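You operate a simulated robot arm through the tools that you are given. There is no shell and no other tool.

The job below is to be done with a simulated robot arm. You get a single attempt, and the scene is never put back.

JOB
Loosen both bolts of the clamped teal block, then open the bench vise.
Fine: use the red driver and put it back; free the grey lever, slide the jaw fully open; the other blocks stay. Set down upright: red driver.

Only the result counts: the job must be done as asked and must still hold three seconds after the hand-in. Knocking over, shifting, dropping, spilling or breaking anything else fails it.

ROBOT AND FRAMES
A 7-joint arm with a two-finger parallel gripper, fixed in place. Base frame: the origin is at the foot of the arm, x ahead of it, y to its left, z up; the work surface is at about z = 0.82. Readings come in m, degrees, newtons and seconds.
Its first joint turns from -166.0 to 166.0 degrees. Payload 4.4 kg.
The tool frame sits at the grasp point between the pads (the TCP): z along the fingers, y along the line on which they close. The tips reach 0.023 m beyond it. The gripper opens to 0.094 m. The fingers are 0.038 m wide and 0.01 m thick; the gripper's body (0.054 by 0.096 m) begins 0.039 m behind the TCP.
Orientation is told as [roll, pitch, yaw] about the base's x, y, z axes, in that order, counted from this pose: with the fingers straight down and closing along the base's y, the tool's x points along the base's -x, its y along +y and its z along -z.

CONTROLS
- The arm moves only by the tool arm_command. Its argument "steps" is a list of rows, each a list of 2 entries, a list of its own where there are three numbers: the shift along the tool's x, y, z in m, then the turn, a rotation vector about the tool's x, y, z in rad. In form: [[[tx, ty, tz], [rx, ry, rz]], ...]. A call has 1 to 20 rows; each row shifts and turns the commanded pose from where the row before left it, along the tool's axes as they then stand. "jaw" is the closure in counts, from 0 (fully open) to 255 (shut), set as the call begins (left out, the last holds). Each row takes 0.2 s and may step no farther than 0.05 m and 8.6 degrees from the row before; otherwise, or with a gripper value out of range, the whole call is refused. A pose out of reach is approached as far as the arm can. The call stops where the force on the tool passes 50 N (or 10 N more than at its start, if that is more) or the arm is blocked; 0.2 s more then pass. Each finger travels about 0.108 m/s and halts on what it meets, pressing with about 31 N; the grip force reading is that of the motor and also rises with nothing between the fingers. The clock runs only during rows and for 0.2 s after the last one: add rows that do not move to give the fingers time. It gives the time, the measured TCP pose, the force on the tool (base axes), the opening and the grip force at its end, in the units of the frame above (readings bear some noise), with the torque about the TCP (base axes, N m) and any sound that the robot's microphone picked up.
- Cameras (640 x 400 px; columns grow to the right, rows downward): "scene" is fixed at [0.0515, 0.4997, 1.4756]; the picture's right is [-0.56, -0.83, 0.00], its down [-0.39, 0.26, -0.88] and it looks along [0.73, -0.49, -0.47] (base axes); focal length 335 px, centre (320, 200). "wrist" rides on the gripper at [0.086, 0.016, -0.074] in the tool frame; the picture's right is [-0.18, 0.98, 0.00], its down [-0.58, -0.11, -0.81] and it looks along [-0.79, -0.15, 0.59] (tool axes); focal length 243 px, centre (320, 200). There is no depth. A picture from a camera that has moved, and an enlarged one, comes with that camera's place and axes in the base frame and with its lens.
- capture(camera): a new picture of that camera. No time passes.
- enlarge(camera, box): a new picture of the part [left, top, right, bottom] of that camera's present view, enlarged. No time passes.
- job_done(): hands the job in; it is judged then, once.

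Nothing tells you positions but the pictures and the camera data. Unless the task says otherwise, let go and move clear before handing in.

The tools are called as name(argument=value, ...) on one line, values as JSON. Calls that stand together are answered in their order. arm_command: Moves the arm, as the interface text tells. Its arguments: {"type":"object","properties":{"steps":{"type":"array","items":{"type":"array"}},"jaw":{"type":"number"}},"required":["steps"]} The other tools are called the same way: capture (camera) takes a picture; enlarge (camera, box) takes an enlarged picture of a part of a camera's view; job_done () hands the job in.

At the start:

```text
time_s: 0.0
eef_pos: [0.6344, -0.0224, 1.1931]
tool_rot: [0.0, -0.1, 0.0]
ft_force: [-0.3, 0.8, 0.3]
moment: [-0.02, 0.01, -0.02]
grip_width: 0.0943
finger_force: 0.1
```

scene: 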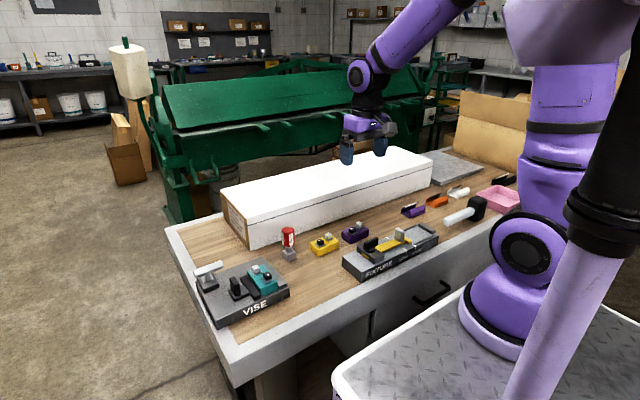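
wrist: 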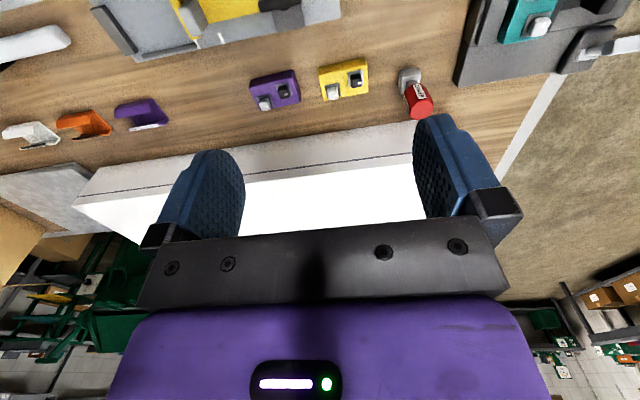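

I see a bench with a vise (left in the scene view) holding a teal block, a red driver standing near it, and a fixture with other blocks. I'll look closer first.

enlarge(camera="scene", box=[180, 215, 310, 335])

enlarge(camera="scene", box=[300, 160, 540, 300])

enlarge(camera="wrist", box=[380, 0, 640, 130])

```text
3.33 times, centred on (245, 275) of scene
camera zoom: at [0.0515, 0.4997, 1.4756], right [-0.56, -0.83, 0.0], down [-0.39, 0.26, -0.88], along [0.73, -0.49, -0.47], focal length 1117 px, centre (570, -50)
```

zoom: 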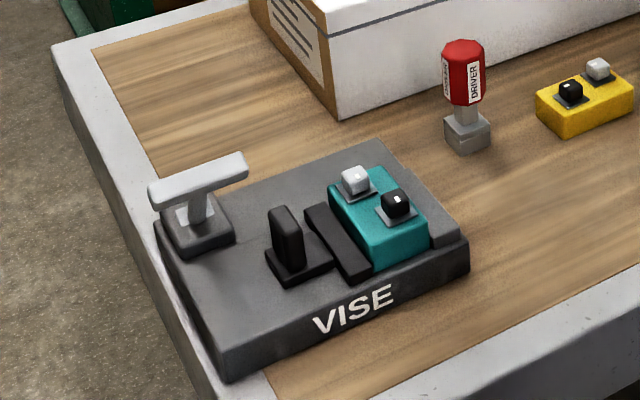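

```text
2.67 times, centred on (420, 230) of scene
camera zoom: at [0.0515, 0.4997, 1.4756], right [-0.56, -0.83, 0.0], down [-0.39, 0.26, -0.88], along [0.73, -0.49, -0.47], focal length 893 px, centre (53, 120)
```

zoom: 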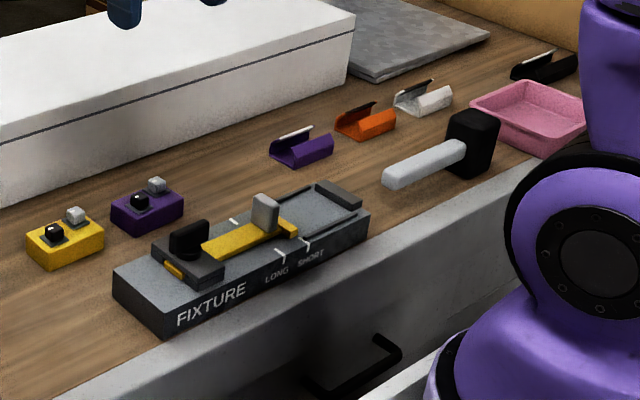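

```text
2.46 times, centred on (510, 65) of wrist
camera zoom: at [0.5487, -0.0063, 1.2667], right [0.18, 0.98, 0.0], down [0.58, -0.11, 0.81], along [0.79, -0.15, -0.59], focal length 597 px, centre (-148, 532)
```

zoom: 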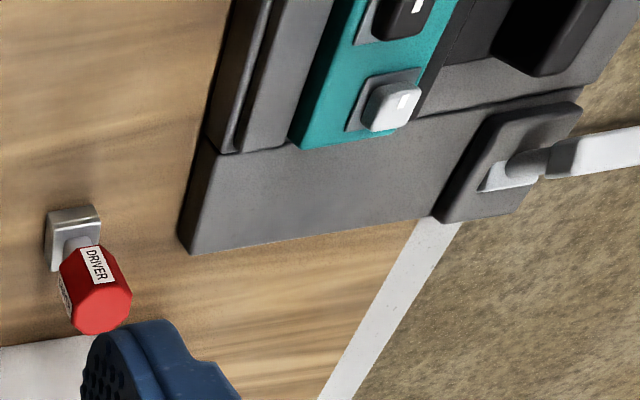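

The vise looks axis-aligned at about x 0.657–0.81, y 0.19–0.39, with the teal block near (0.70, 0.24) and the driver standing at about (0.805, 0.11). I'll move over to the vise for close views.

arm_command(steps=[[[0.0024, 0.037, 0.0188], [0, 0, 0]], [[0.0024, 0.037, 0.0188], [0, 0, 0]], [[0.0024, 0.037, 0.0188], [0, 0, 0]], [[0.0024, 0.037, 0.0188], [0, 0, 0]], [[0.0024, 0.037, 0.0188], [0, 0, 0]], [[0.0024, 0.037, 0.0188], [0, 0, 0]], [[0, 0, 0], [0, 0, 0]]], jaw=0)

capture(camera="wrist")

capture(camera="scene")

```text
time_s: 1.6
eef_pos: [0.617, 0.2, 1.0795]
tool_rot: [0.0, 0.0, 0.0]
ft_force: [-0.3, 0.4, -0.2]
moment: [0.02, -0.02, -0.01]
grip_width: 0.0938
finger_force: 0.2
```

```text
taken
camera wrist: at [0.5316, 0.2162, 1.155], right [0.18, 0.98, 0.0], down [0.58, -0.11, 0.81], along [0.79, -0.15, -0.59], focal length 243 px, centre (320, 200)
```

wrist: 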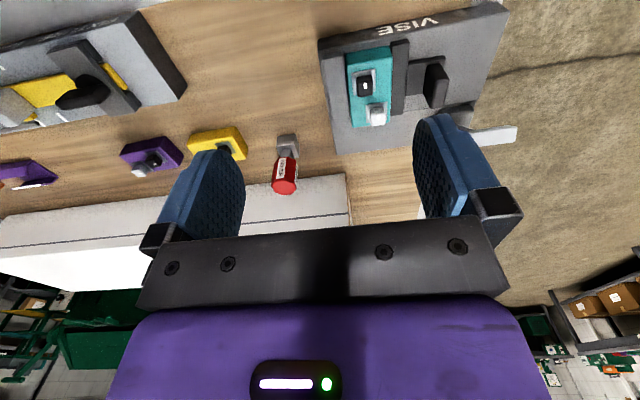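

```text
taken
```

scene: 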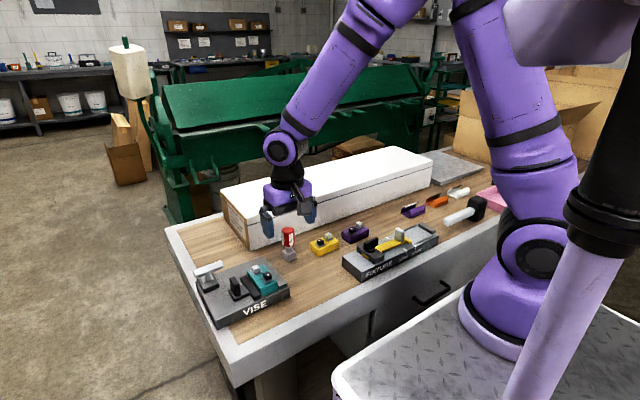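

enlarge(camera="wrist", box=[310, 0, 430, 160])

enlarge(camera="wrist", box=[260, 120, 320, 200])

enlarge(camera="wrist", box=[390, 50, 530, 160])

```text
2.50 times, centred on (370, 80) of wrist
camera zoom: at [0.5316, 0.2162, 1.155], right [0.18, 0.98, 0.0], down [0.58, -0.11, 0.81], along [0.79, -0.15, -0.59], focal length 606 px, centre (195, 500)
```

zoom: 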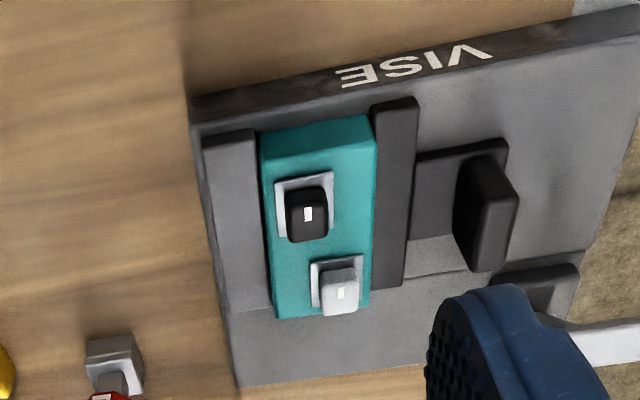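

```text
5.00 times, centred on (290, 160) of wrist
camera zoom: at [0.5316, 0.2162, 1.155], right [0.18, 0.98, 0.0], down [0.58, -0.11, 0.81], along [0.79, -0.15, -0.59], focal length 1213 px, centre (470, 400)
```

zoom: 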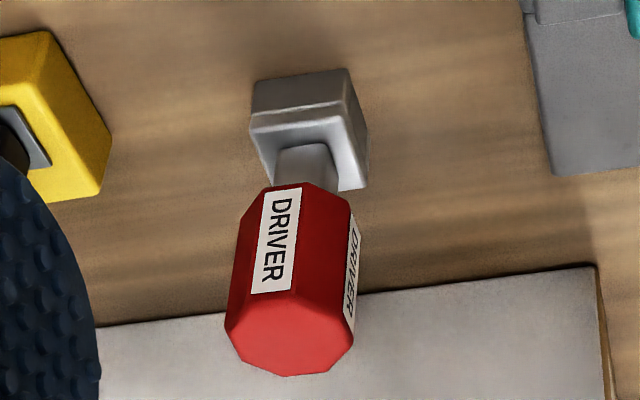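

```text
3.64 times, centred on (460, 105) of wrist
camera zoom: at [0.5316, 0.2162, 1.155], right [0.18, 0.98, 0.0], down [0.58, -0.11, 0.81], along [0.79, -0.15, -0.59], focal length 882 px, centre (-189, 546)
```

zoom: 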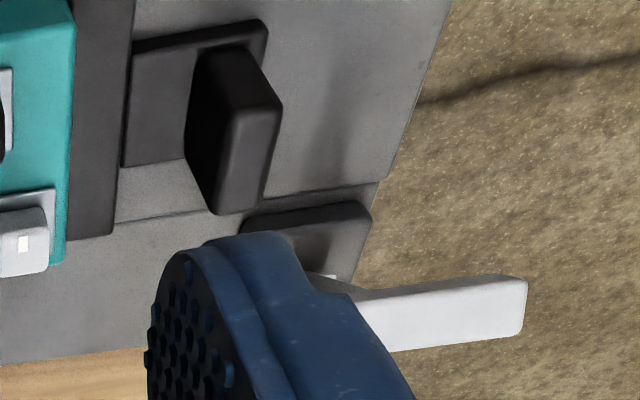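

The driver stands axis-aligned at about (0.799, 0.112), with its top near z=0.922 and flats facing ±y. I'll go above it and check before descending.

arm_command(steps=[[[-0.0364, -0.0177, 0.0119], [0, 0, 0]], [[-0.0364, -0.0177, 0.0119], [0, 0, 0]], [[-0.0364, -0.0177, 0.0119], [0, 0, 0]], [[-0.0364, -0.0177, 0.0119], [0, 0, 0]], [[-0.0364, -0.0177, 0.0119], [0, 0, 0]], [[0, 0, 0], [0, 0, 0]]], jaw=0)

capture(camera="wrist")

enlarge(camera="scene", box=[180, 175, 380, 335])

```text
time_s: 3.0
eef_pos: [0.8028, 0.1131, 1.0169]
tool_rot: [0.1, 0.0, 0.0]
ft_force: [-0.1, 0.2, 0.3]
moment: [0.03, -0.02, -0.03]
grip_width: 0.0942
finger_force: 0.1
```

```text
taken
camera wrist: at [0.7173, 0.1294, 1.0926], right [0.18, 0.98, 0.0], down [0.58, -0.11, 0.81], along [0.79, -0.15, -0.59], focal length 243 px, centre (320, 200)
```

wrist: 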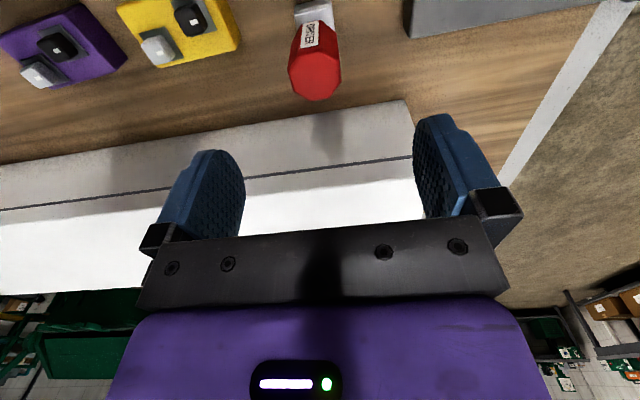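

```text
2.50 times, centred on (280, 255) of scene
camera zoom: at [0.0515, 0.4997, 1.4756], right [-0.56, -0.83, 0.0], down [-0.39, 0.26, -0.88], along [0.73, -0.49, -0.47], focal length 838 px, centre (420, 62)
```

zoom: 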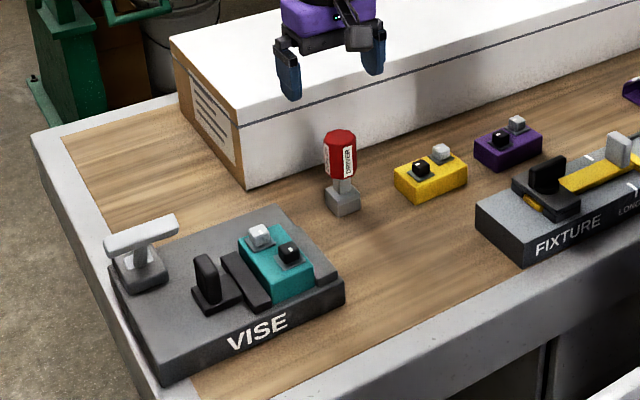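

enlarge(camera="wrist", box=[260, 0, 380, 120])

```text
3.33 times, centred on (320, 60) of wrist
camera zoom: at [0.7173, 0.1294, 1.0926], right [0.18, 0.98, 0.0], down [0.58, -0.11, 0.81], along [0.79, -0.15, -0.59], focal length 809 px, centre (320, 667)
```

zoom: 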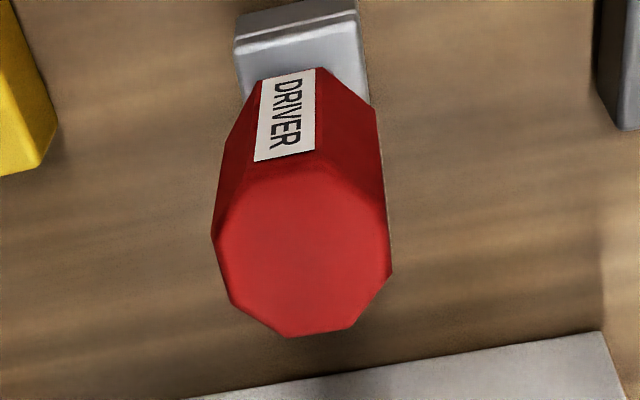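

Driver centre refined to about (0.800, 0.110). Descending to grasp height and closing.

arm_command(steps=[[[0.003, -0.003, 0.0], [0, 0, 0]], [[0, 0, 0.04], [0, 0, 0]], [[0, 0, 0.04], [0, 0, 0]], [[0, 0, 0.0385], [0, 0, 0]], [[0, 0, 0], [0, 0, 0]], [[0, 0, 0], [0, 0, 0]]], jaw=0)

capture(camera="wrist")

enlarge(camera="scene", box=[230, 170, 350, 290])

```text
time_s: 4.4
eef_pos: [0.8023, 0.1095, 0.8994]
tool_rot: [0.0, 0.0, 0.0]
ft_force: [-0.8, 0.2, -0.6]
moment: [0.02, 0.01, 0.01]
grip_width: 0.0939
finger_force: 0.0
```

```text
taken
camera wrist: at [0.7156, 0.1256, 0.9752], right [0.18, 0.98, 0.0], down [0.58, -0.11, 0.81], along [0.79, -0.15, -0.59], focal length 243 px, centre (320, 200)
```

wrist: 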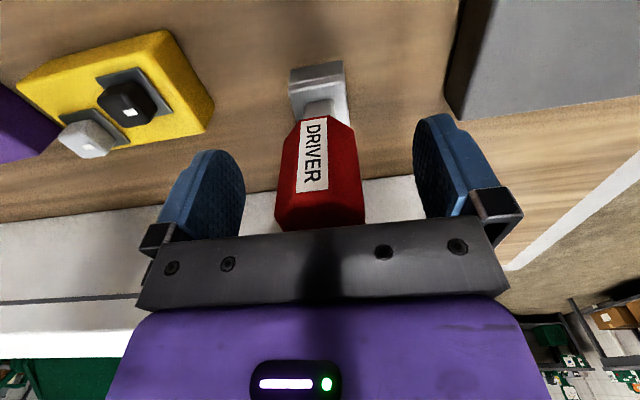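

```text
3.33 times, centred on (290, 230) of scene
camera zoom: at [0.0515, 0.4997, 1.4756], right [-0.56, -0.83, 0.0], down [-0.39, 0.26, -0.88], along [0.73, -0.49, -0.47], focal length 1117 px, centre (420, 100)
```

zoom: 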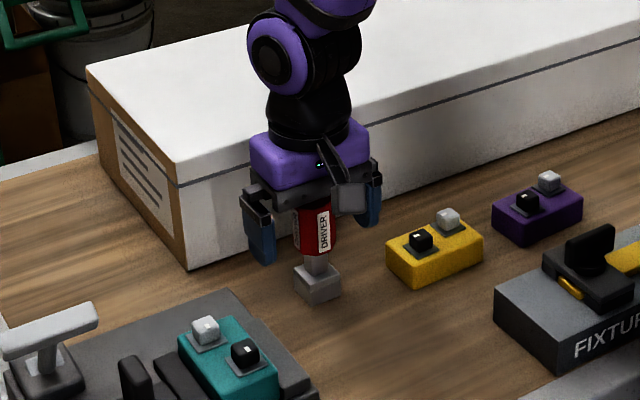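

arm_command(steps=[[[0, 0, 0], [0, 0, 0]], [[0, 0, 0], [0, 0, 0]], [[0, 0, 0], [0, 0, 0]], [[0, 0, 0], [0, 0, 0]]], jaw=255)

capture(camera="wrist")

```text
time_s: 5.4
eef_pos: [0.8019, 0.1088, 0.9005]
tool_rot: [0.0, -0.1, 0.0]
ft_force: [-1.1, 1.7, 0.7]
moment: [0.07, 0.0, 0.01]
grip_width: 0.0357
finger_force: 30.8
```

```text
taken
camera wrist: at [0.7156, 0.1257, 0.9754], right [0.18, 0.98, 0.0], down [0.58, -0.11, 0.81], along [0.79, -0.15, -0.59], focal length 243 px, centre (320, 200)
```

wrist: 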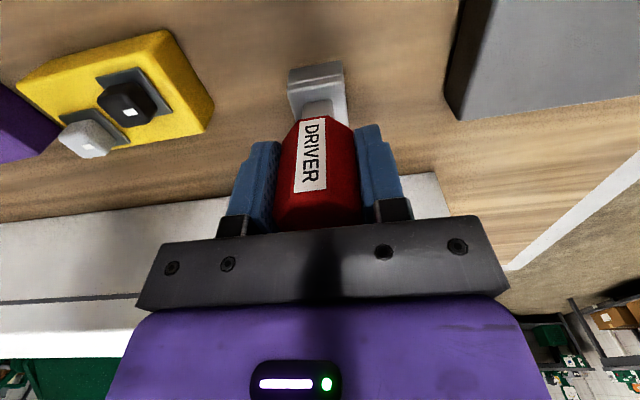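

enlarge(camera="wrist", box=[270, 50, 370, 130])

arm_command(steps=[[[0, 0, -0.04], [0, 0, 0]], [[0, 0, -0.04], [0, 0, 0]], [[0, 0, -0.04], [0, 0, 0]], [[0, 0, -0.04], [0, 0, 0]], [[0, 0, 0], [0, 0, 0]]], jaw=255)

enlarge(camera="wrist", box=[240, 40, 400, 200])

enlarge(camera="scene", box=[180, 175, 320, 335])

```text
5.00 times, centred on (320, 90) of wrist
camera zoom: at [0.7156, 0.1257, 0.9754], right [0.18, 0.98, 0.0], down [0.58, -0.11, 0.81], along [0.79, -0.15, -0.59], focal length 1213 px, centre (320, 750)
```

zoom: 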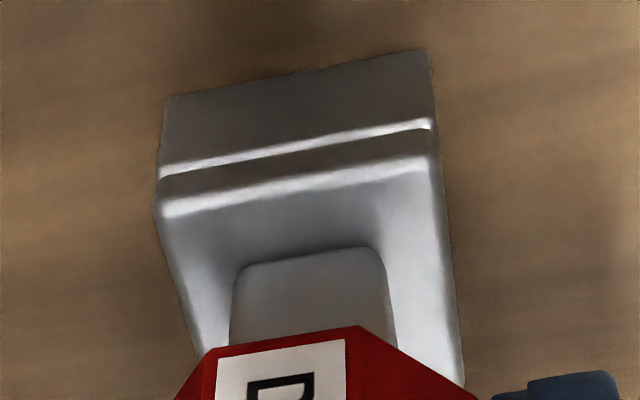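

```text
time_s: 6.6
eef_pos: [0.7988, 0.1066, 1.0608]
tool_rot: [0.0, 0.0, 0.0]
ft_force: [0.0, 0.3, -1.9]
moment: [-0.02, -0.03, 0.02]
grip_width: 0.0357
finger_force: 30.7
```

```text
2.50 times, centred on (320, 120) of wrist
camera zoom: at [0.7133, 0.1231, 1.1367], right [0.18, 0.98, 0.0], down [0.58, -0.11, 0.81], along [0.79, -0.15, -0.59], focal length 606 px, centre (320, 400)
```

zoom: 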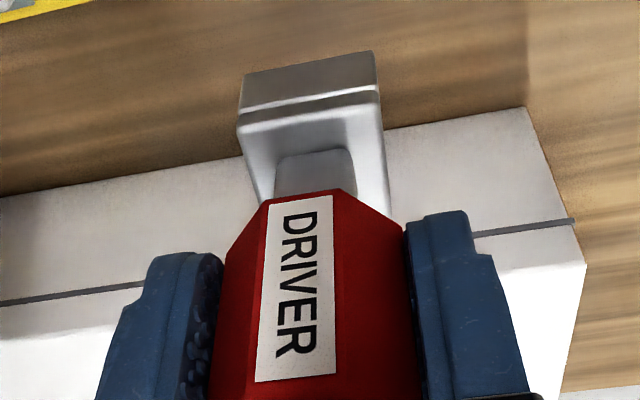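

```text
2.50 times, centred on (250, 255) of scene
camera zoom: at [0.0515, 0.4997, 1.4756], right [-0.56, -0.83, 0.0], down [-0.39, 0.26, -0.88], along [0.73, -0.49, -0.47], focal length 838 px, centre (495, 62)
```

zoom: 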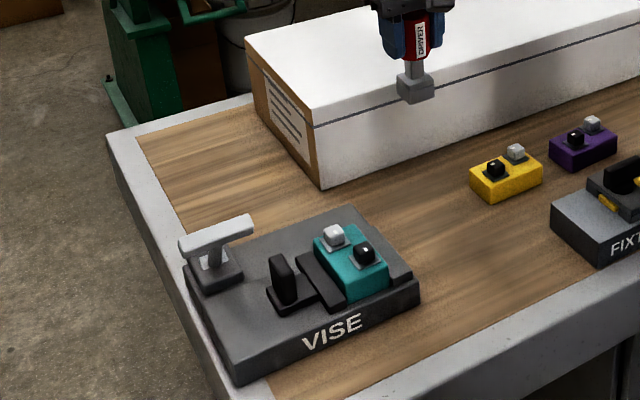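

The driver is held and lifted, with its axis nearly at the TCP. Next I move above the white bolt, staying high, to localise both bolt heads precisely.

arm_command(steps=[[[0.0198, 0.0358, 0], [0, 0, 0]], [[0.0198, 0.0358, 0], [0, 0, 0]], [[0.0198, 0.0358, 0], [0, 0, 0]], [[0.0198, 0.0358, 0], [0, 0, 0]], [[0, 0, 0], [0, 0, 0]], [[0, 0, 0], [0, 0, 0]]], jaw=255)

capture(camera="wrist")

enlarge(camera="wrist", box=[260, 0, 380, 100])

enlarge(camera="scene", box=[210, 215, 310, 335])

```text
time_s: 8.0
eef_pos: [0.7198, 0.2536, 1.0607]
tool_rot: [0.0, 0.0, -0.1]
ft_force: [0.5, -0.3, -0.2]
moment: [0.02, 0.02, -0.02]
grip_width: 0.0357
finger_force: 31.4
```

```text
taken
camera wrist: at [0.6346, 0.2689, 1.1361], right [0.18, 0.98, 0.0], down [0.58, -0.11, 0.81], along [0.79, -0.15, -0.59], focal length 243 px, centre (320, 200)
```

wrist: 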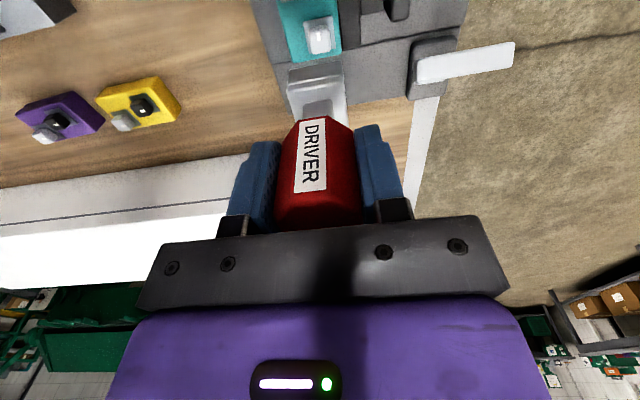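

```text
4.00 times, centred on (320, 50) of wrist
camera zoom: at [0.6346, 0.2689, 1.1361], right [0.18, 0.98, 0.0], down [0.58, -0.11, 0.81], along [0.79, -0.15, -0.59], focal length 970 px, centre (320, 800)
```

zoom: 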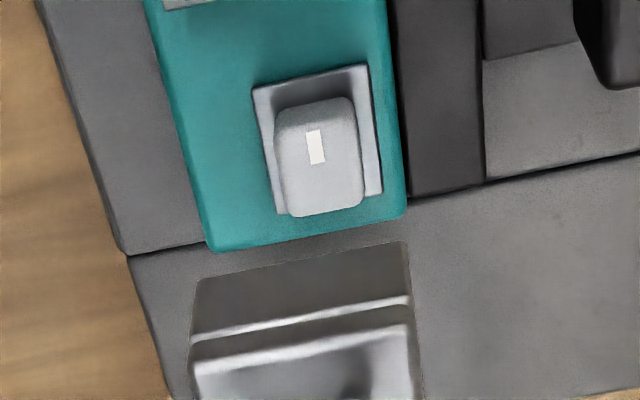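

```text
3.33 times, centred on (260, 275) of scene
camera zoom: at [0.0515, 0.4997, 1.4756], right [-0.56, -0.83, 0.0], down [-0.39, 0.26, -0.88], along [0.73, -0.49, -0.47], focal length 1117 px, centre (520, -50)
```

zoom: 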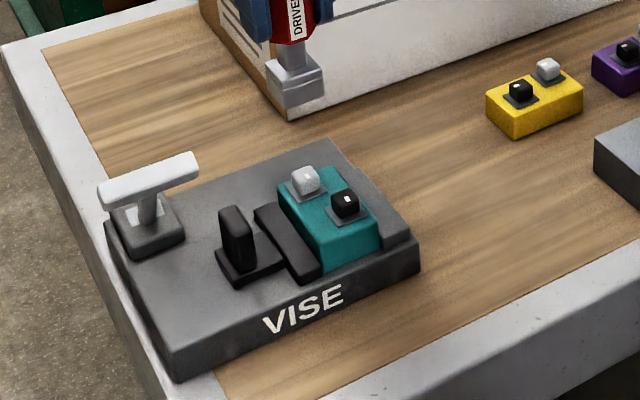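

White bolt head top is at about (0.715, 0.2525, 0.904) and axis-aligned, while the driver axis is now at (0.719, 0.253). I'll align, descend to just above the head, and check visually.

arm_command(steps=[[[0.0037, -0.0007, 0], [0, 0, 0]], [[0, 0, 0.025], [0, 0, 0]], [[0, 0, 0.025], [0, 0, 0]], [[0, 0, 0], [0, 0, 0]], [[0, 0, 0], [0, 0, 0]]], jaw=255)

capture(camera="wrist")

enlarge(camera="wrist", box=[260, 0, 380, 100])

enlarge(camera="scene", box=[240, 230, 310, 300])

```text
time_s: 9.2
eef_pos: [0.7129, 0.2509, 1.0122]
tool_rot: [0.0, 0.0, 0.0]
ft_force: [-0.2, 0.7, -1.5]
moment: [-0.01, 0.0, 0.0]
grip_width: 0.0358
finger_force: 30.7
```

```text
taken
camera wrist: at [0.6282, 0.2675, 1.0866], right [0.18, 0.98, 0.0], down [0.58, -0.11, 0.81], along [0.79, -0.15, -0.59], focal length 243 px, centre (320, 200)
```

wrist: 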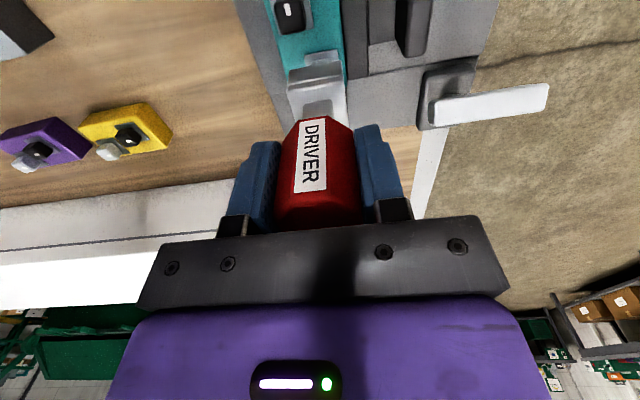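

```text
4.00 times, centred on (320, 50) of wrist
camera zoom: at [0.6282, 0.2675, 1.0866], right [0.18, 0.98, 0.0], down [0.58, -0.11, 0.81], along [0.79, -0.15, -0.59], focal length 970 px, centre (320, 800)
```

zoom: 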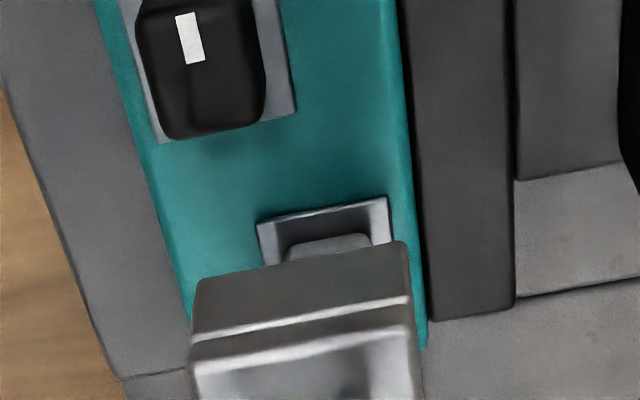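

```text
5.71 times, centred on (275, 265) of scene
camera zoom: at [0.0515, 0.4997, 1.4756], right [-0.56, -0.83, 0.0], down [-0.39, 0.26, -0.88], along [0.73, -0.49, -0.47], focal length 1914 px, centre (577, -171)
```

zoom: 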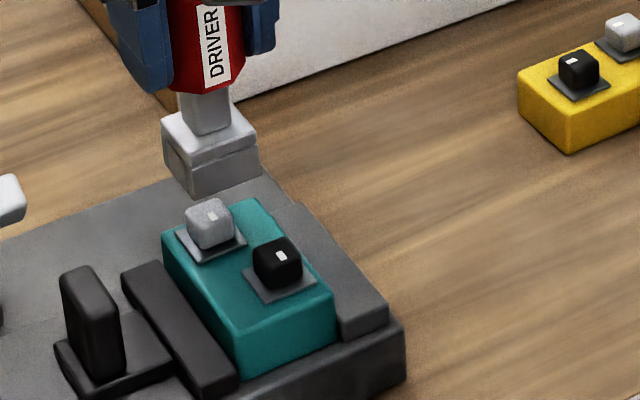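

enlarge(camera="scene", box=[255, 235, 291, 280])

enlarge(camera="wrist", box=[280, 40, 360, 120])

```text
8.89 times, centred on (273, 258) of scene
camera zoom: at [0.0515, 0.4997, 1.4756], right [-0.56, -0.83, 0.0], down [-0.39, 0.26, -0.88], along [0.73, -0.49, -0.47], focal length 2978 px, centre (738, -311)
```

zoom: 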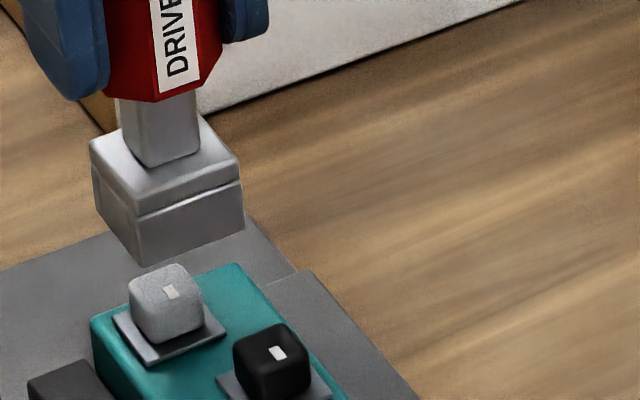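

```text
5.00 times, centred on (320, 80) of wrist
camera zoom: at [0.6282, 0.2675, 1.0866], right [0.18, 0.98, 0.0], down [0.58, -0.11, 0.81], along [0.79, -0.15, -0.59], focal length 1213 px, centre (320, 800)
```

zoom: 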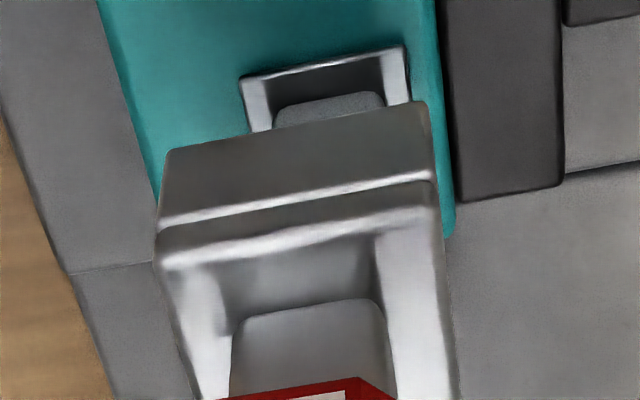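

The white tick turns out to be off-centre on the head, so the true white bolt centre is about (0.7216, 0.2527). The driver needs about +7 mm in x, so I'll shift and re-check.

arm_command(steps=[[[-0.0074, 0.0015, 0], [0, 0, 0]], [[0, 0, 0], [0, 0, 0]], [[0, 0, 0], [0, 0, 0]]], jaw=255)

enlarge(camera="wrist", box=[260, 0, 380, 100])

enlarge(camera="scene", box=[255, 235, 291, 280])

```text
time_s: 10.0
eef_pos: [0.722, 0.253, 1.0116]
tool_rot: [0.0, 0.0, -0.1]
ft_force: [0.4, -1.2, -2.1]
moment: [-0.02, 0.01, -0.02]
grip_width: 0.0359
finger_force: 31.3
```

```text
4.00 times, centred on (320, 50) of wrist
camera zoom: at [0.6355, 0.2688, 1.0865], right [0.18, 0.98, 0.0], down [0.58, -0.11, 0.81], along [0.79, -0.15, -0.59], focal length 970 px, centre (320, 800)
```

zoom: 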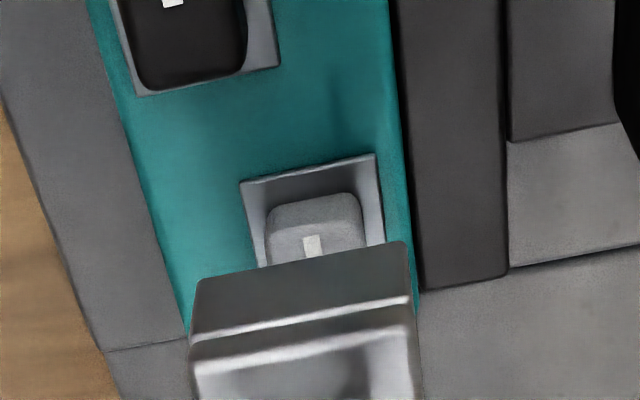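

```text
8.89 times, centred on (273, 258) of scene
camera zoom: at [0.0515, 0.4997, 1.4756], right [-0.56, -0.83, 0.0], down [-0.39, 0.26, -0.88], along [0.73, -0.49, -0.47], focal length 2978 px, centre (738, -311)
```

zoom: 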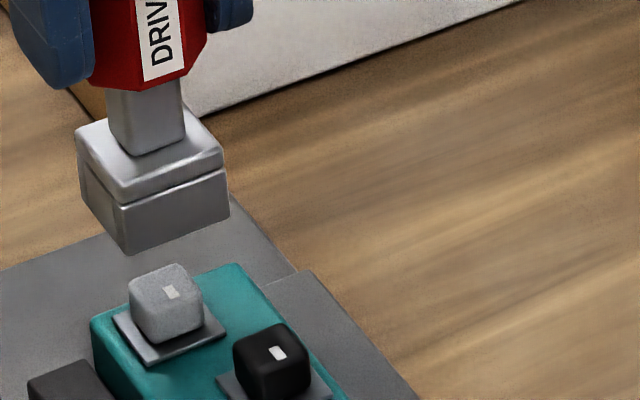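

Driver and white bolt now line up in both views to within 1–2 mm. I'll descend slowly while watching force.

arm_command(steps=[[[-0.0007, 0, 0.01], [0, 0, 0]], [[0, 0, 0.008], [0, 0, 0]], [[0, 0, 0.003], [0, 0, 0]], [[0, 0, 0.003], [0, 0, 0]], [[0, 0, 0.003], [0, 0, 0]], [[0, 0, 0], [0, 0, 0]]], jaw=255)

enlarge(camera="scene", box=[255, 235, 291, 280])

enlarge(camera="wrist", box=[260, 0, 380, 100])

```text
time_s: 11.4
eef_pos: [0.7252, 0.2499, 0.9833]
tool_rot: [0.0, 0.0, 0.0]
ft_force: [0.2, 0.1, -1.3]
moment: [-0.02, -0.02, -0.04]
grip_width: 0.0358
finger_force: 31.3
```

```text
8.89 times, centred on (273, 258) of scene
camera zoom: at [0.0515, 0.4997, 1.4756], right [-0.56, -0.83, 0.0], down [-0.39, 0.26, -0.88], along [0.73, -0.49, -0.47], focal length 2978 px, centre (738, -311)
```

zoom: 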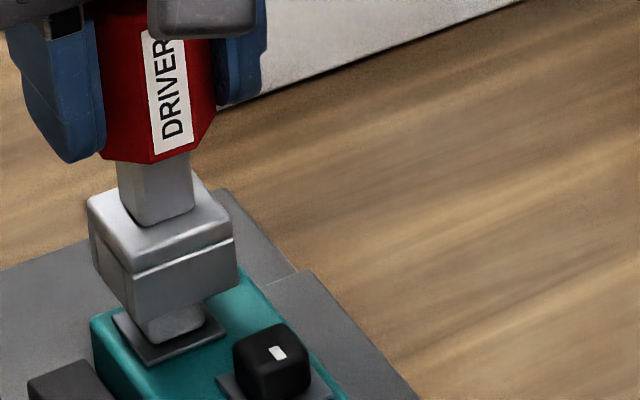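

```text
4.00 times, centred on (320, 50) of wrist
camera zoom: at [0.6387, 0.267, 1.0587], right [0.18, 0.98, 0.0], down [0.58, -0.11, 0.81], along [0.79, -0.15, -0.59], focal length 970 px, centre (320, 800)
```

zoom: 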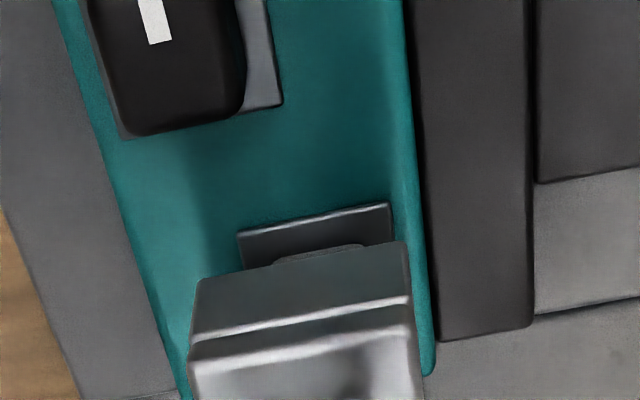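

The arm drifted a few mm while descending; I'll correct laterally (−2 mm x, +1.6 mm y) and check.

arm_command(steps=[[[0.002, 0.0016, -0.002], [0, 0, 0]], [[0, 0, 0], [0, 0, 0]], [[0, 0, 0], [0, 0, 0]]], jaw=255)

enlarge(camera="scene", box=[255, 235, 291, 280])

enlarge(camera="wrist", box=[260, 0, 380, 100])

```text
time_s: 12.2
eef_pos: [0.7214, 0.253, 0.9859]
tool_rot: [0.0, 0.0, -0.1]
ft_force: [-0.3, -0.5, -1.8]
moment: [-0.02, -0.02, 0.01]
grip_width: 0.0358
finger_force: 30.7
```

```text
8.89 times, centred on (273, 258) of scene
camera zoom: at [0.0515, 0.4997, 1.4756], right [-0.56, -0.83, 0.0], down [-0.39, 0.26, -0.88], along [0.73, -0.49, -0.47], focal length 2978 px, centre (738, -311)
```

zoom: 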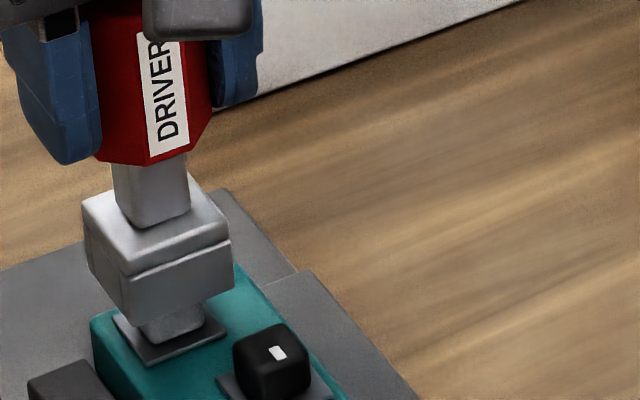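

```text
4.00 times, centred on (320, 50) of wrist
camera zoom: at [0.6363, 0.2693, 1.0604], right [0.18, 0.98, 0.0], down [0.58, -0.11, 0.81], along [0.79, -0.15, -0.59], focal length 970 px, centre (320, 800)
```

zoom: 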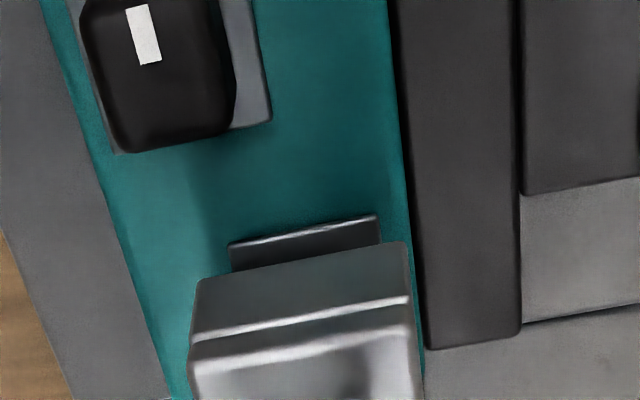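

arm_command(steps=[[[0.0006, -0.0005, 0.003], [0, 0, 0]], [[0.0002, 0, 0.003], [0, 0, 0]], [[0, 0, 0.002], [0, 0, 0]], [[0, 0, 0], [0, 0, 0]]], jaw=255)

enlarge(camera="scene", box=[255, 235, 291, 280])

enlarge(camera="wrist", box=[260, 0, 380, 100])

```text
time_s: 13.2
eef_pos: [0.72, 0.2529, 0.978]
tool_rot: [0.1, 0.1, 0.1]
ft_force: [0.2, -0.1, -1.4]
moment: [0.01, 0.05, -0.02]
grip_width: 0.0357
finger_force: 30.5
```

```text
8.89 times, centred on (273, 258) of scene
camera zoom: at [0.0515, 0.4997, 1.4756], right [-0.56, -0.83, 0.0], down [-0.39, 0.26, -0.88], along [0.73, -0.49, -0.47], focal length 2978 px, centre (738, -311)
```

zoom: 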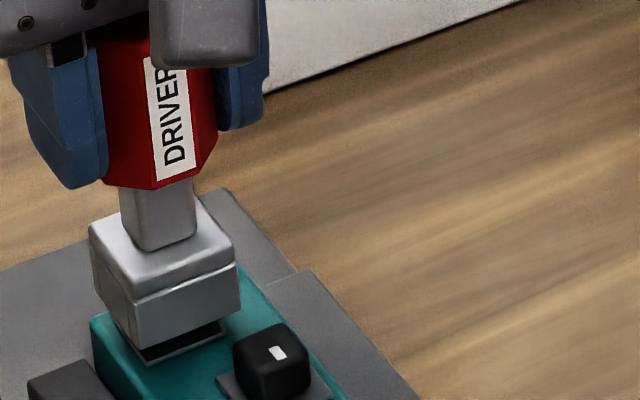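

```text
4.00 times, centred on (320, 50) of wrist
camera zoom: at [0.6349, 0.2686, 1.0526], right [0.18, 0.98, 0.0], down [0.58, -0.11, 0.81], along [0.79, -0.15, -0.59], focal length 970 px, centre (320, 800)
```

zoom: 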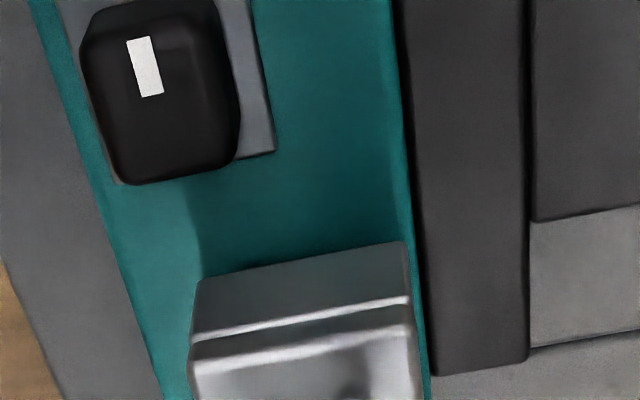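

No contact force, and the socket bottom is already below the head top, so it's sleeving over the bolt. I'll continue down gently.

arm_command(steps=[[[0, 0, 0.003], [0, 0, 0]], [[0, 0, 0.003], [0, 0, 0]], [[0, 0, 0.002], [0, 0, 0]], [[0, 0, 0.002], [0, 0, 0]], [[0, 0, 0], [0, 0, 0]]], jaw=255)

enlarge(camera="scene", box=[255, 235, 291, 280])

capture(camera="wrist")

```text
time_s: 14.4
eef_pos: [0.7217, 0.2525, 0.9692]
tool_rot: [0.0, 0.0, 0.0]
ft_force: [-2.9, -1.1, 11.1]
moment: [-0.15, 0.27, 0.01]
grip_width: 0.0357
finger_force: 31.4
```

```text
8.89 times, centred on (273, 258) of scene
camera zoom: at [0.0515, 0.4997, 1.4756], right [-0.56, -0.83, 0.0], down [-0.39, 0.26, -0.88], along [0.73, -0.49, -0.47], focal length 2978 px, centre (738, -311)
```

zoom: 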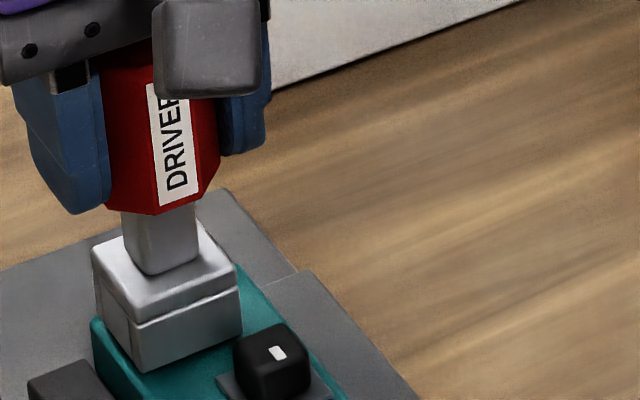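

```text
taken
camera wrist: at [0.6355, 0.2684, 1.0433], right [0.18, 0.98, 0.0], down [0.58, -0.11, 0.81], along [0.79, -0.15, -0.59], focal length 243 px, centre (320, 200)
```

wrist: 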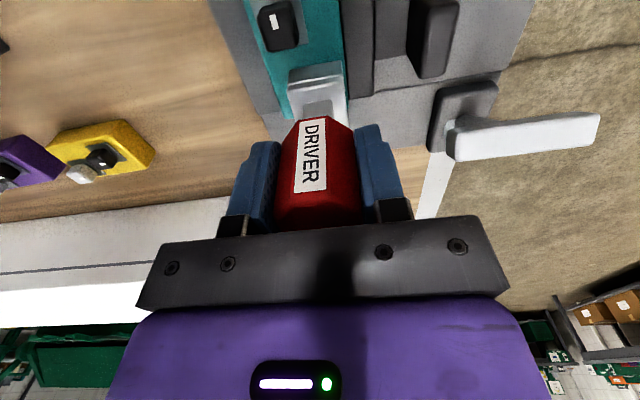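

The driver is fully seated on the white bolt (11 N up). I'll turn counter-clockwise as seen from above (negative about tool z), starting with about 30°.

arm_command(steps=[[[0, 0, -0.001], [0, 0, -0.1]], [[0, 0, 0], [0, 0, -0.1]], [[0, 0, 0], [0, 0, -0.1]], [[0, 0, 0], [0, 0, -0.1]], [[0, 0, 0], [0, 0, -0.1]], [[0, 0, 0], [0, 0, 0]]], jaw=255)

enlarge(camera="scene", box=[255, 235, 291, 280])

```text
time_s: 15.8
eef_pos: [0.7195, 0.2531, 0.9685]
tool_rot: [0.0, 0.0, 28.8]
ft_force: [0.2, 7.4, 11.7]
moment: [0.48, 0.13, 0.01]
grip_width: 0.036
finger_force: 31.6
```

```text
8.89 times, centred on (273, 258) of scene
camera zoom: at [0.0515, 0.4997, 1.4756], right [-0.56, -0.83, 0.0], down [-0.39, 0.26, -0.88], along [0.73, -0.49, -0.47], focal length 2978 px, centre (738, -311)
```

zoom: 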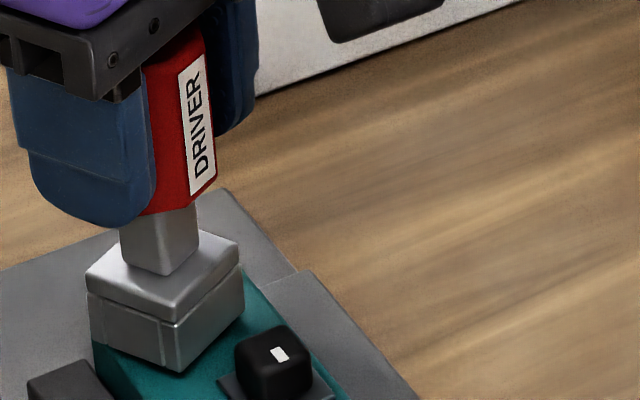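

arm_command(steps=[[[0, 0.0005, 0], [0, 0, -0.1]], [[0, 0.0005, 0], [0, 0, -0.1]], [[0, 0, 0], [0, 0, -0.1]], [[0, 0, 0], [0, 0, -0.1]], [[0, 0, 0], [0, 0, -0.1]], [[0, 0, 0], [0, 0, 0]]], jaw=255)

enlarge(camera="scene", box=[255, 235, 291, 280])

```text
time_s: 17.2
eef_pos: [0.7205, 0.2532, 0.9668]
tool_rot: [0.1, -0.1, 57.3]
ft_force: [-0.1, 0.8, 11.6]
moment: [0.01, -0.12, -0.02]
grip_width: 0.0358
finger_force: 31.2
```

```text
8.89 times, centred on (273, 258) of scene
camera zoom: at [0.0515, 0.4997, 1.4756], right [-0.56, -0.83, 0.0], down [-0.39, 0.26, -0.88], along [0.73, -0.49, -0.47], focal length 2978 px, centre (738, -311)
```

zoom: 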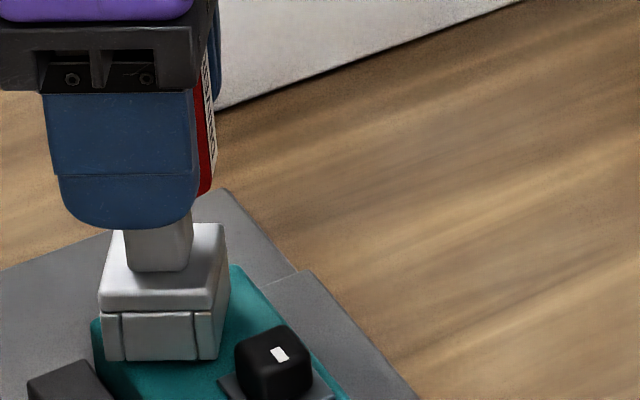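

arm_command(steps=[[[0, 0, 0], [0, 0, -0.1]], [[0, 0, 0], [0, 0, -0.1]], [[0, 0, 0], [0, 0, -0.1]], [[0, 0, 0], [0, 0, -0.1]], [[0, 0, 0], [0, 0, -0.1]], [[0, 0, 0], [0, 0, -0.0708]], [[0, 0, 0], [0, 0, 0]]], jaw=255)

enlarge(camera="scene", box=[235, 225, 305, 295])

capture(camera="wrist")

```text
time_s: 18.8
eef_pos: [0.7213, 0.2539, 0.9682]
tool_rot: [0.0, 0.0, 90.1]
ft_force: [-0.8, 0.4, -2.5]
moment: [0.04, 0.03, -0.01]
grip_width: 0.0357
finger_force: 30.5
```

```text
5.71 times, centred on (270, 260) of scene
camera zoom: at [0.0515, 0.4997, 1.4756], right [-0.56, -0.83, 0.0], down [-0.39, 0.26, -0.88], along [0.73, -0.49, -0.47], focal length 1914 px, centre (606, -143)
```

zoom: 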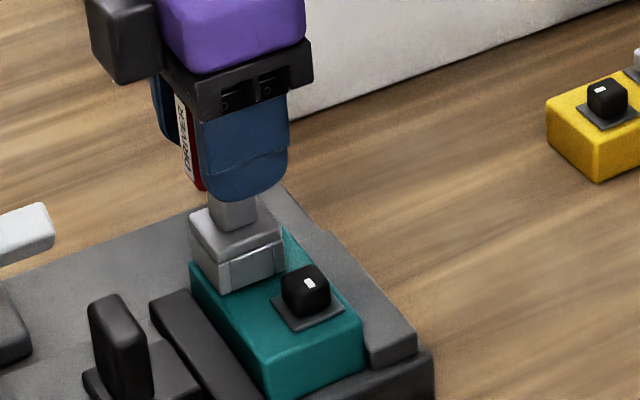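

```text
taken
camera wrist: at [0.7063, 0.1672, 1.0434], right [-0.98, 0.18, 0.0], down [0.11, 0.58, 0.81], along [0.15, 0.79, -0.59], focal length 243 px, centre (320, 200)
```

wrist: 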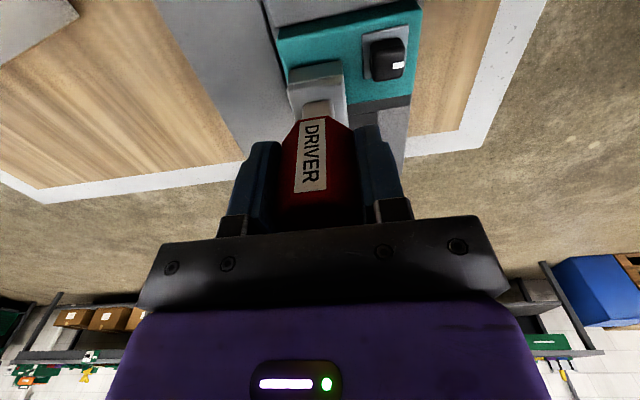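

90° turned with no stop and no sound yet. I'll continue turning carefully, watching for a stop or a click.

arm_command(steps=[[[0, 0, 0], [0, 0, -0.1]], [[0, 0, 0], [0, 0, -0.1]], [[0, 0, 0], [0, 0, -0.1]], [[0, 0, 0], [0, 0, -0.1]], [[0, 0, 0], [0, 0, -0.1]], [[0, 0, 0], [0, 0, 0]]], jaw=255)

enlarge(camera="scene", box=[235, 225, 305, 295])

```text
time_s: 20.2
eef_pos: [0.7209, 0.2541, 0.9689]
tool_rot: [0.0, 0.0, 118.8]
ft_force: [-5.3, 0.6, 2.3]
moment: [0.13, 0.48, -1.1]
grip_width: 0.0381
finger_force: 31.3
```

```text
5.71 times, centred on (270, 260) of scene
camera zoom: at [0.0515, 0.4997, 1.4756], right [-0.56, -0.83, 0.0], down [-0.39, 0.26, -0.88], along [0.73, -0.49, -0.47], focal length 1914 px, centre (606, -143)
```

zoom: 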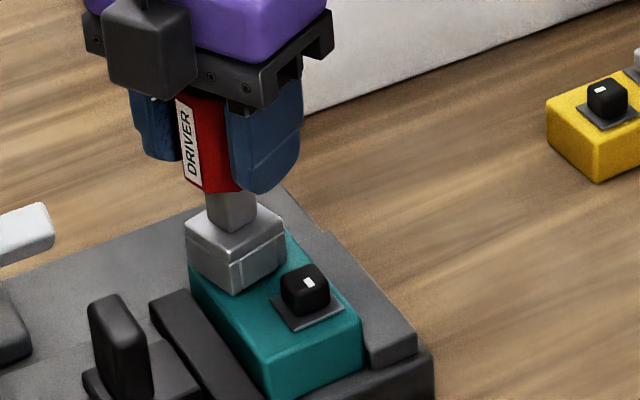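

There is a torque of −1.1 N·m and the grip spread a little, so the bolt has reached its stop (fully loosened at roughly 110°). I'll unwind the slip slightly and lift off.

arm_command(steps=[[[0, 0, 0], [0, 0, 0.08]], [[0, 0, 0], [0, 0, 0]]], jaw=255)

```text
time_s: 20.8
eef_pos: [0.7221, 0.2538, 0.9683]
tool_rot: [0.0, 0.1, 114.1]
ft_force: [-3.7, -0.4, 6.6]
moment: [-0.07, 0.34, 0.0]
grip_width: 0.038
finger_force: 31.2
```

arm_command(steps=[[[0, 0, -0.01], [0, 0, 0]], [[0, 0, -0.015], [0, 0, 0]], [[0, 0, -0.02], [0, 0, 0]], [[0, 0, 0], [0, 0, 0]]], jaw=255)

enlarge(camera="scene", box=[235, 210, 305, 295])

capture(camera="wrist")

```text
time_s: 21.8
eef_pos: [0.7208, 0.2538, 1.0149]
tool_rot: [-0.1, -0.1, 114.1]
ft_force: [-1.0, -0.1, -2.1]
moment: [0.0, -0.01, -0.02]
grip_width: 0.0377
finger_force: 30.9
```

```text
4.71 times, centred on (270, 252) of scene
camera zoom: at [0.0515, 0.4997, 1.4756], right [-0.56, -0.83, 0.0], down [-0.39, 0.26, -0.88], along [0.73, -0.49, -0.47], focal length 1577 px, centre (555, -47)
```

zoom: 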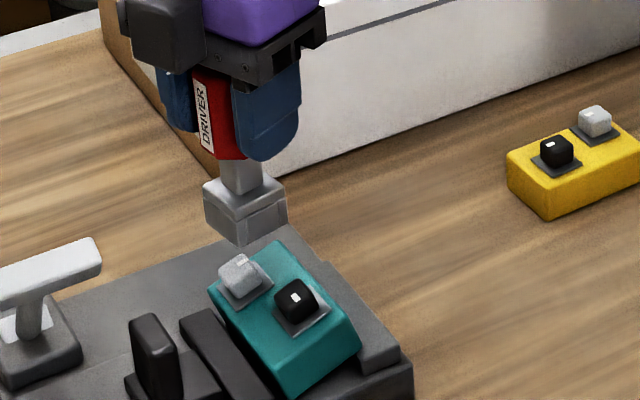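

```text
taken
camera wrist: at [0.7414, 0.168, 1.0895], right [-0.97, -0.23, 0.0], down [-0.14, 0.58, 0.81], along [-0.19, 0.78, -0.59], focal length 243 px, centre (320, 200)
```

wrist: 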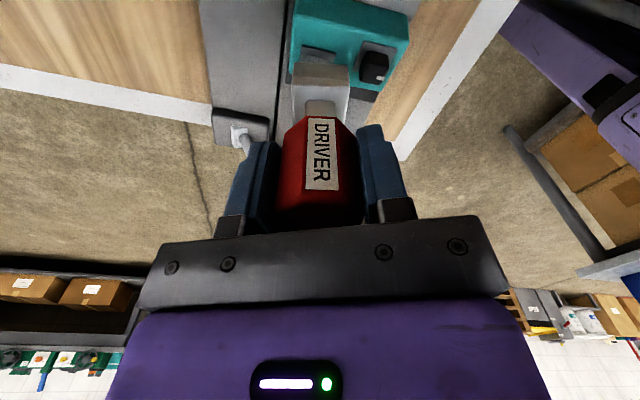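

enlarge(camera="scene", box=[255, 250, 291, 290])

enlarge(camera="wrist", box=[260, 20, 420, 140])

```text
10.00 times, centred on (273, 270) of scene
camera zoom: at [0.0515, 0.4997, 1.4756], right [-0.56, -0.83, 0.0], down [-0.39, 0.26, -0.88], along [0.73, -0.49, -0.47], focal length 3350 px, centre (790, -500)
```

zoom: 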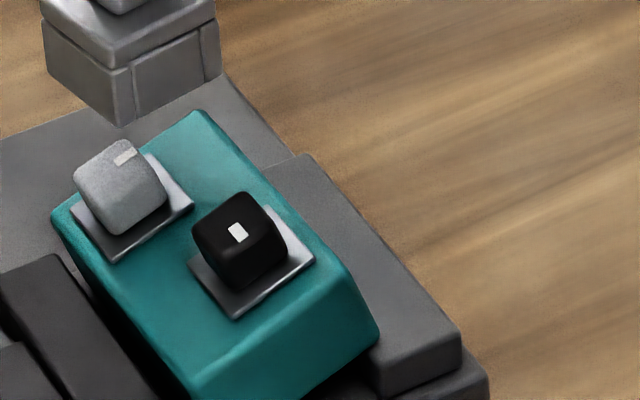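

```text
3.33 times, centred on (340, 80) of wrist
camera zoom: at [0.7414, 0.168, 1.0895], right [-0.97, -0.23, 0.0], down [-0.14, 0.58, 0.81], along [-0.19, 0.78, -0.59], focal length 809 px, centre (253, 600)
```

zoom: 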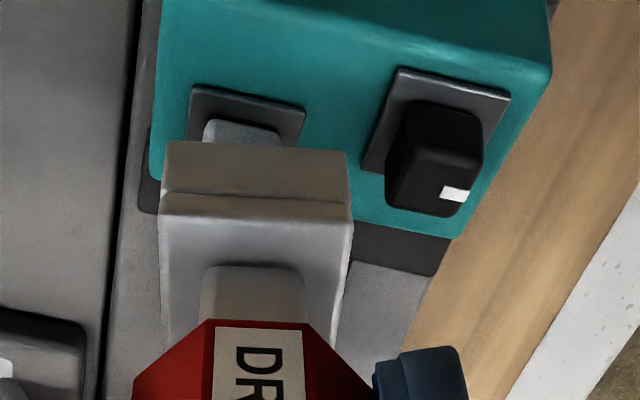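

enlarge(camera="scene", box=[180, 215, 310, 335])

```text
3.33 times, centred on (245, 275) of scene
camera zoom: at [0.0515, 0.4997, 1.4756], right [-0.56, -0.83, 0.0], down [-0.39, 0.26, -0.88], along [0.73, -0.49, -0.47], focal length 1117 px, centre (570, -50)
```

zoom: 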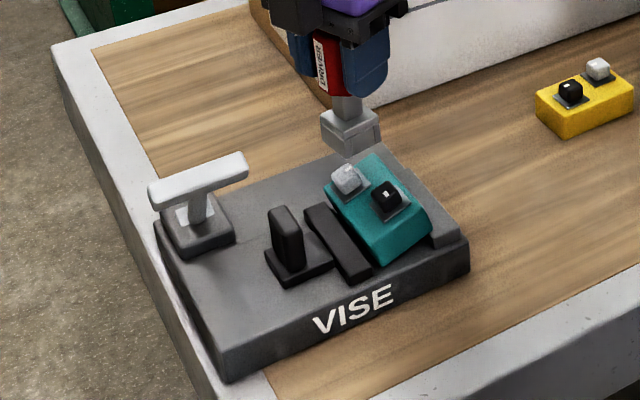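

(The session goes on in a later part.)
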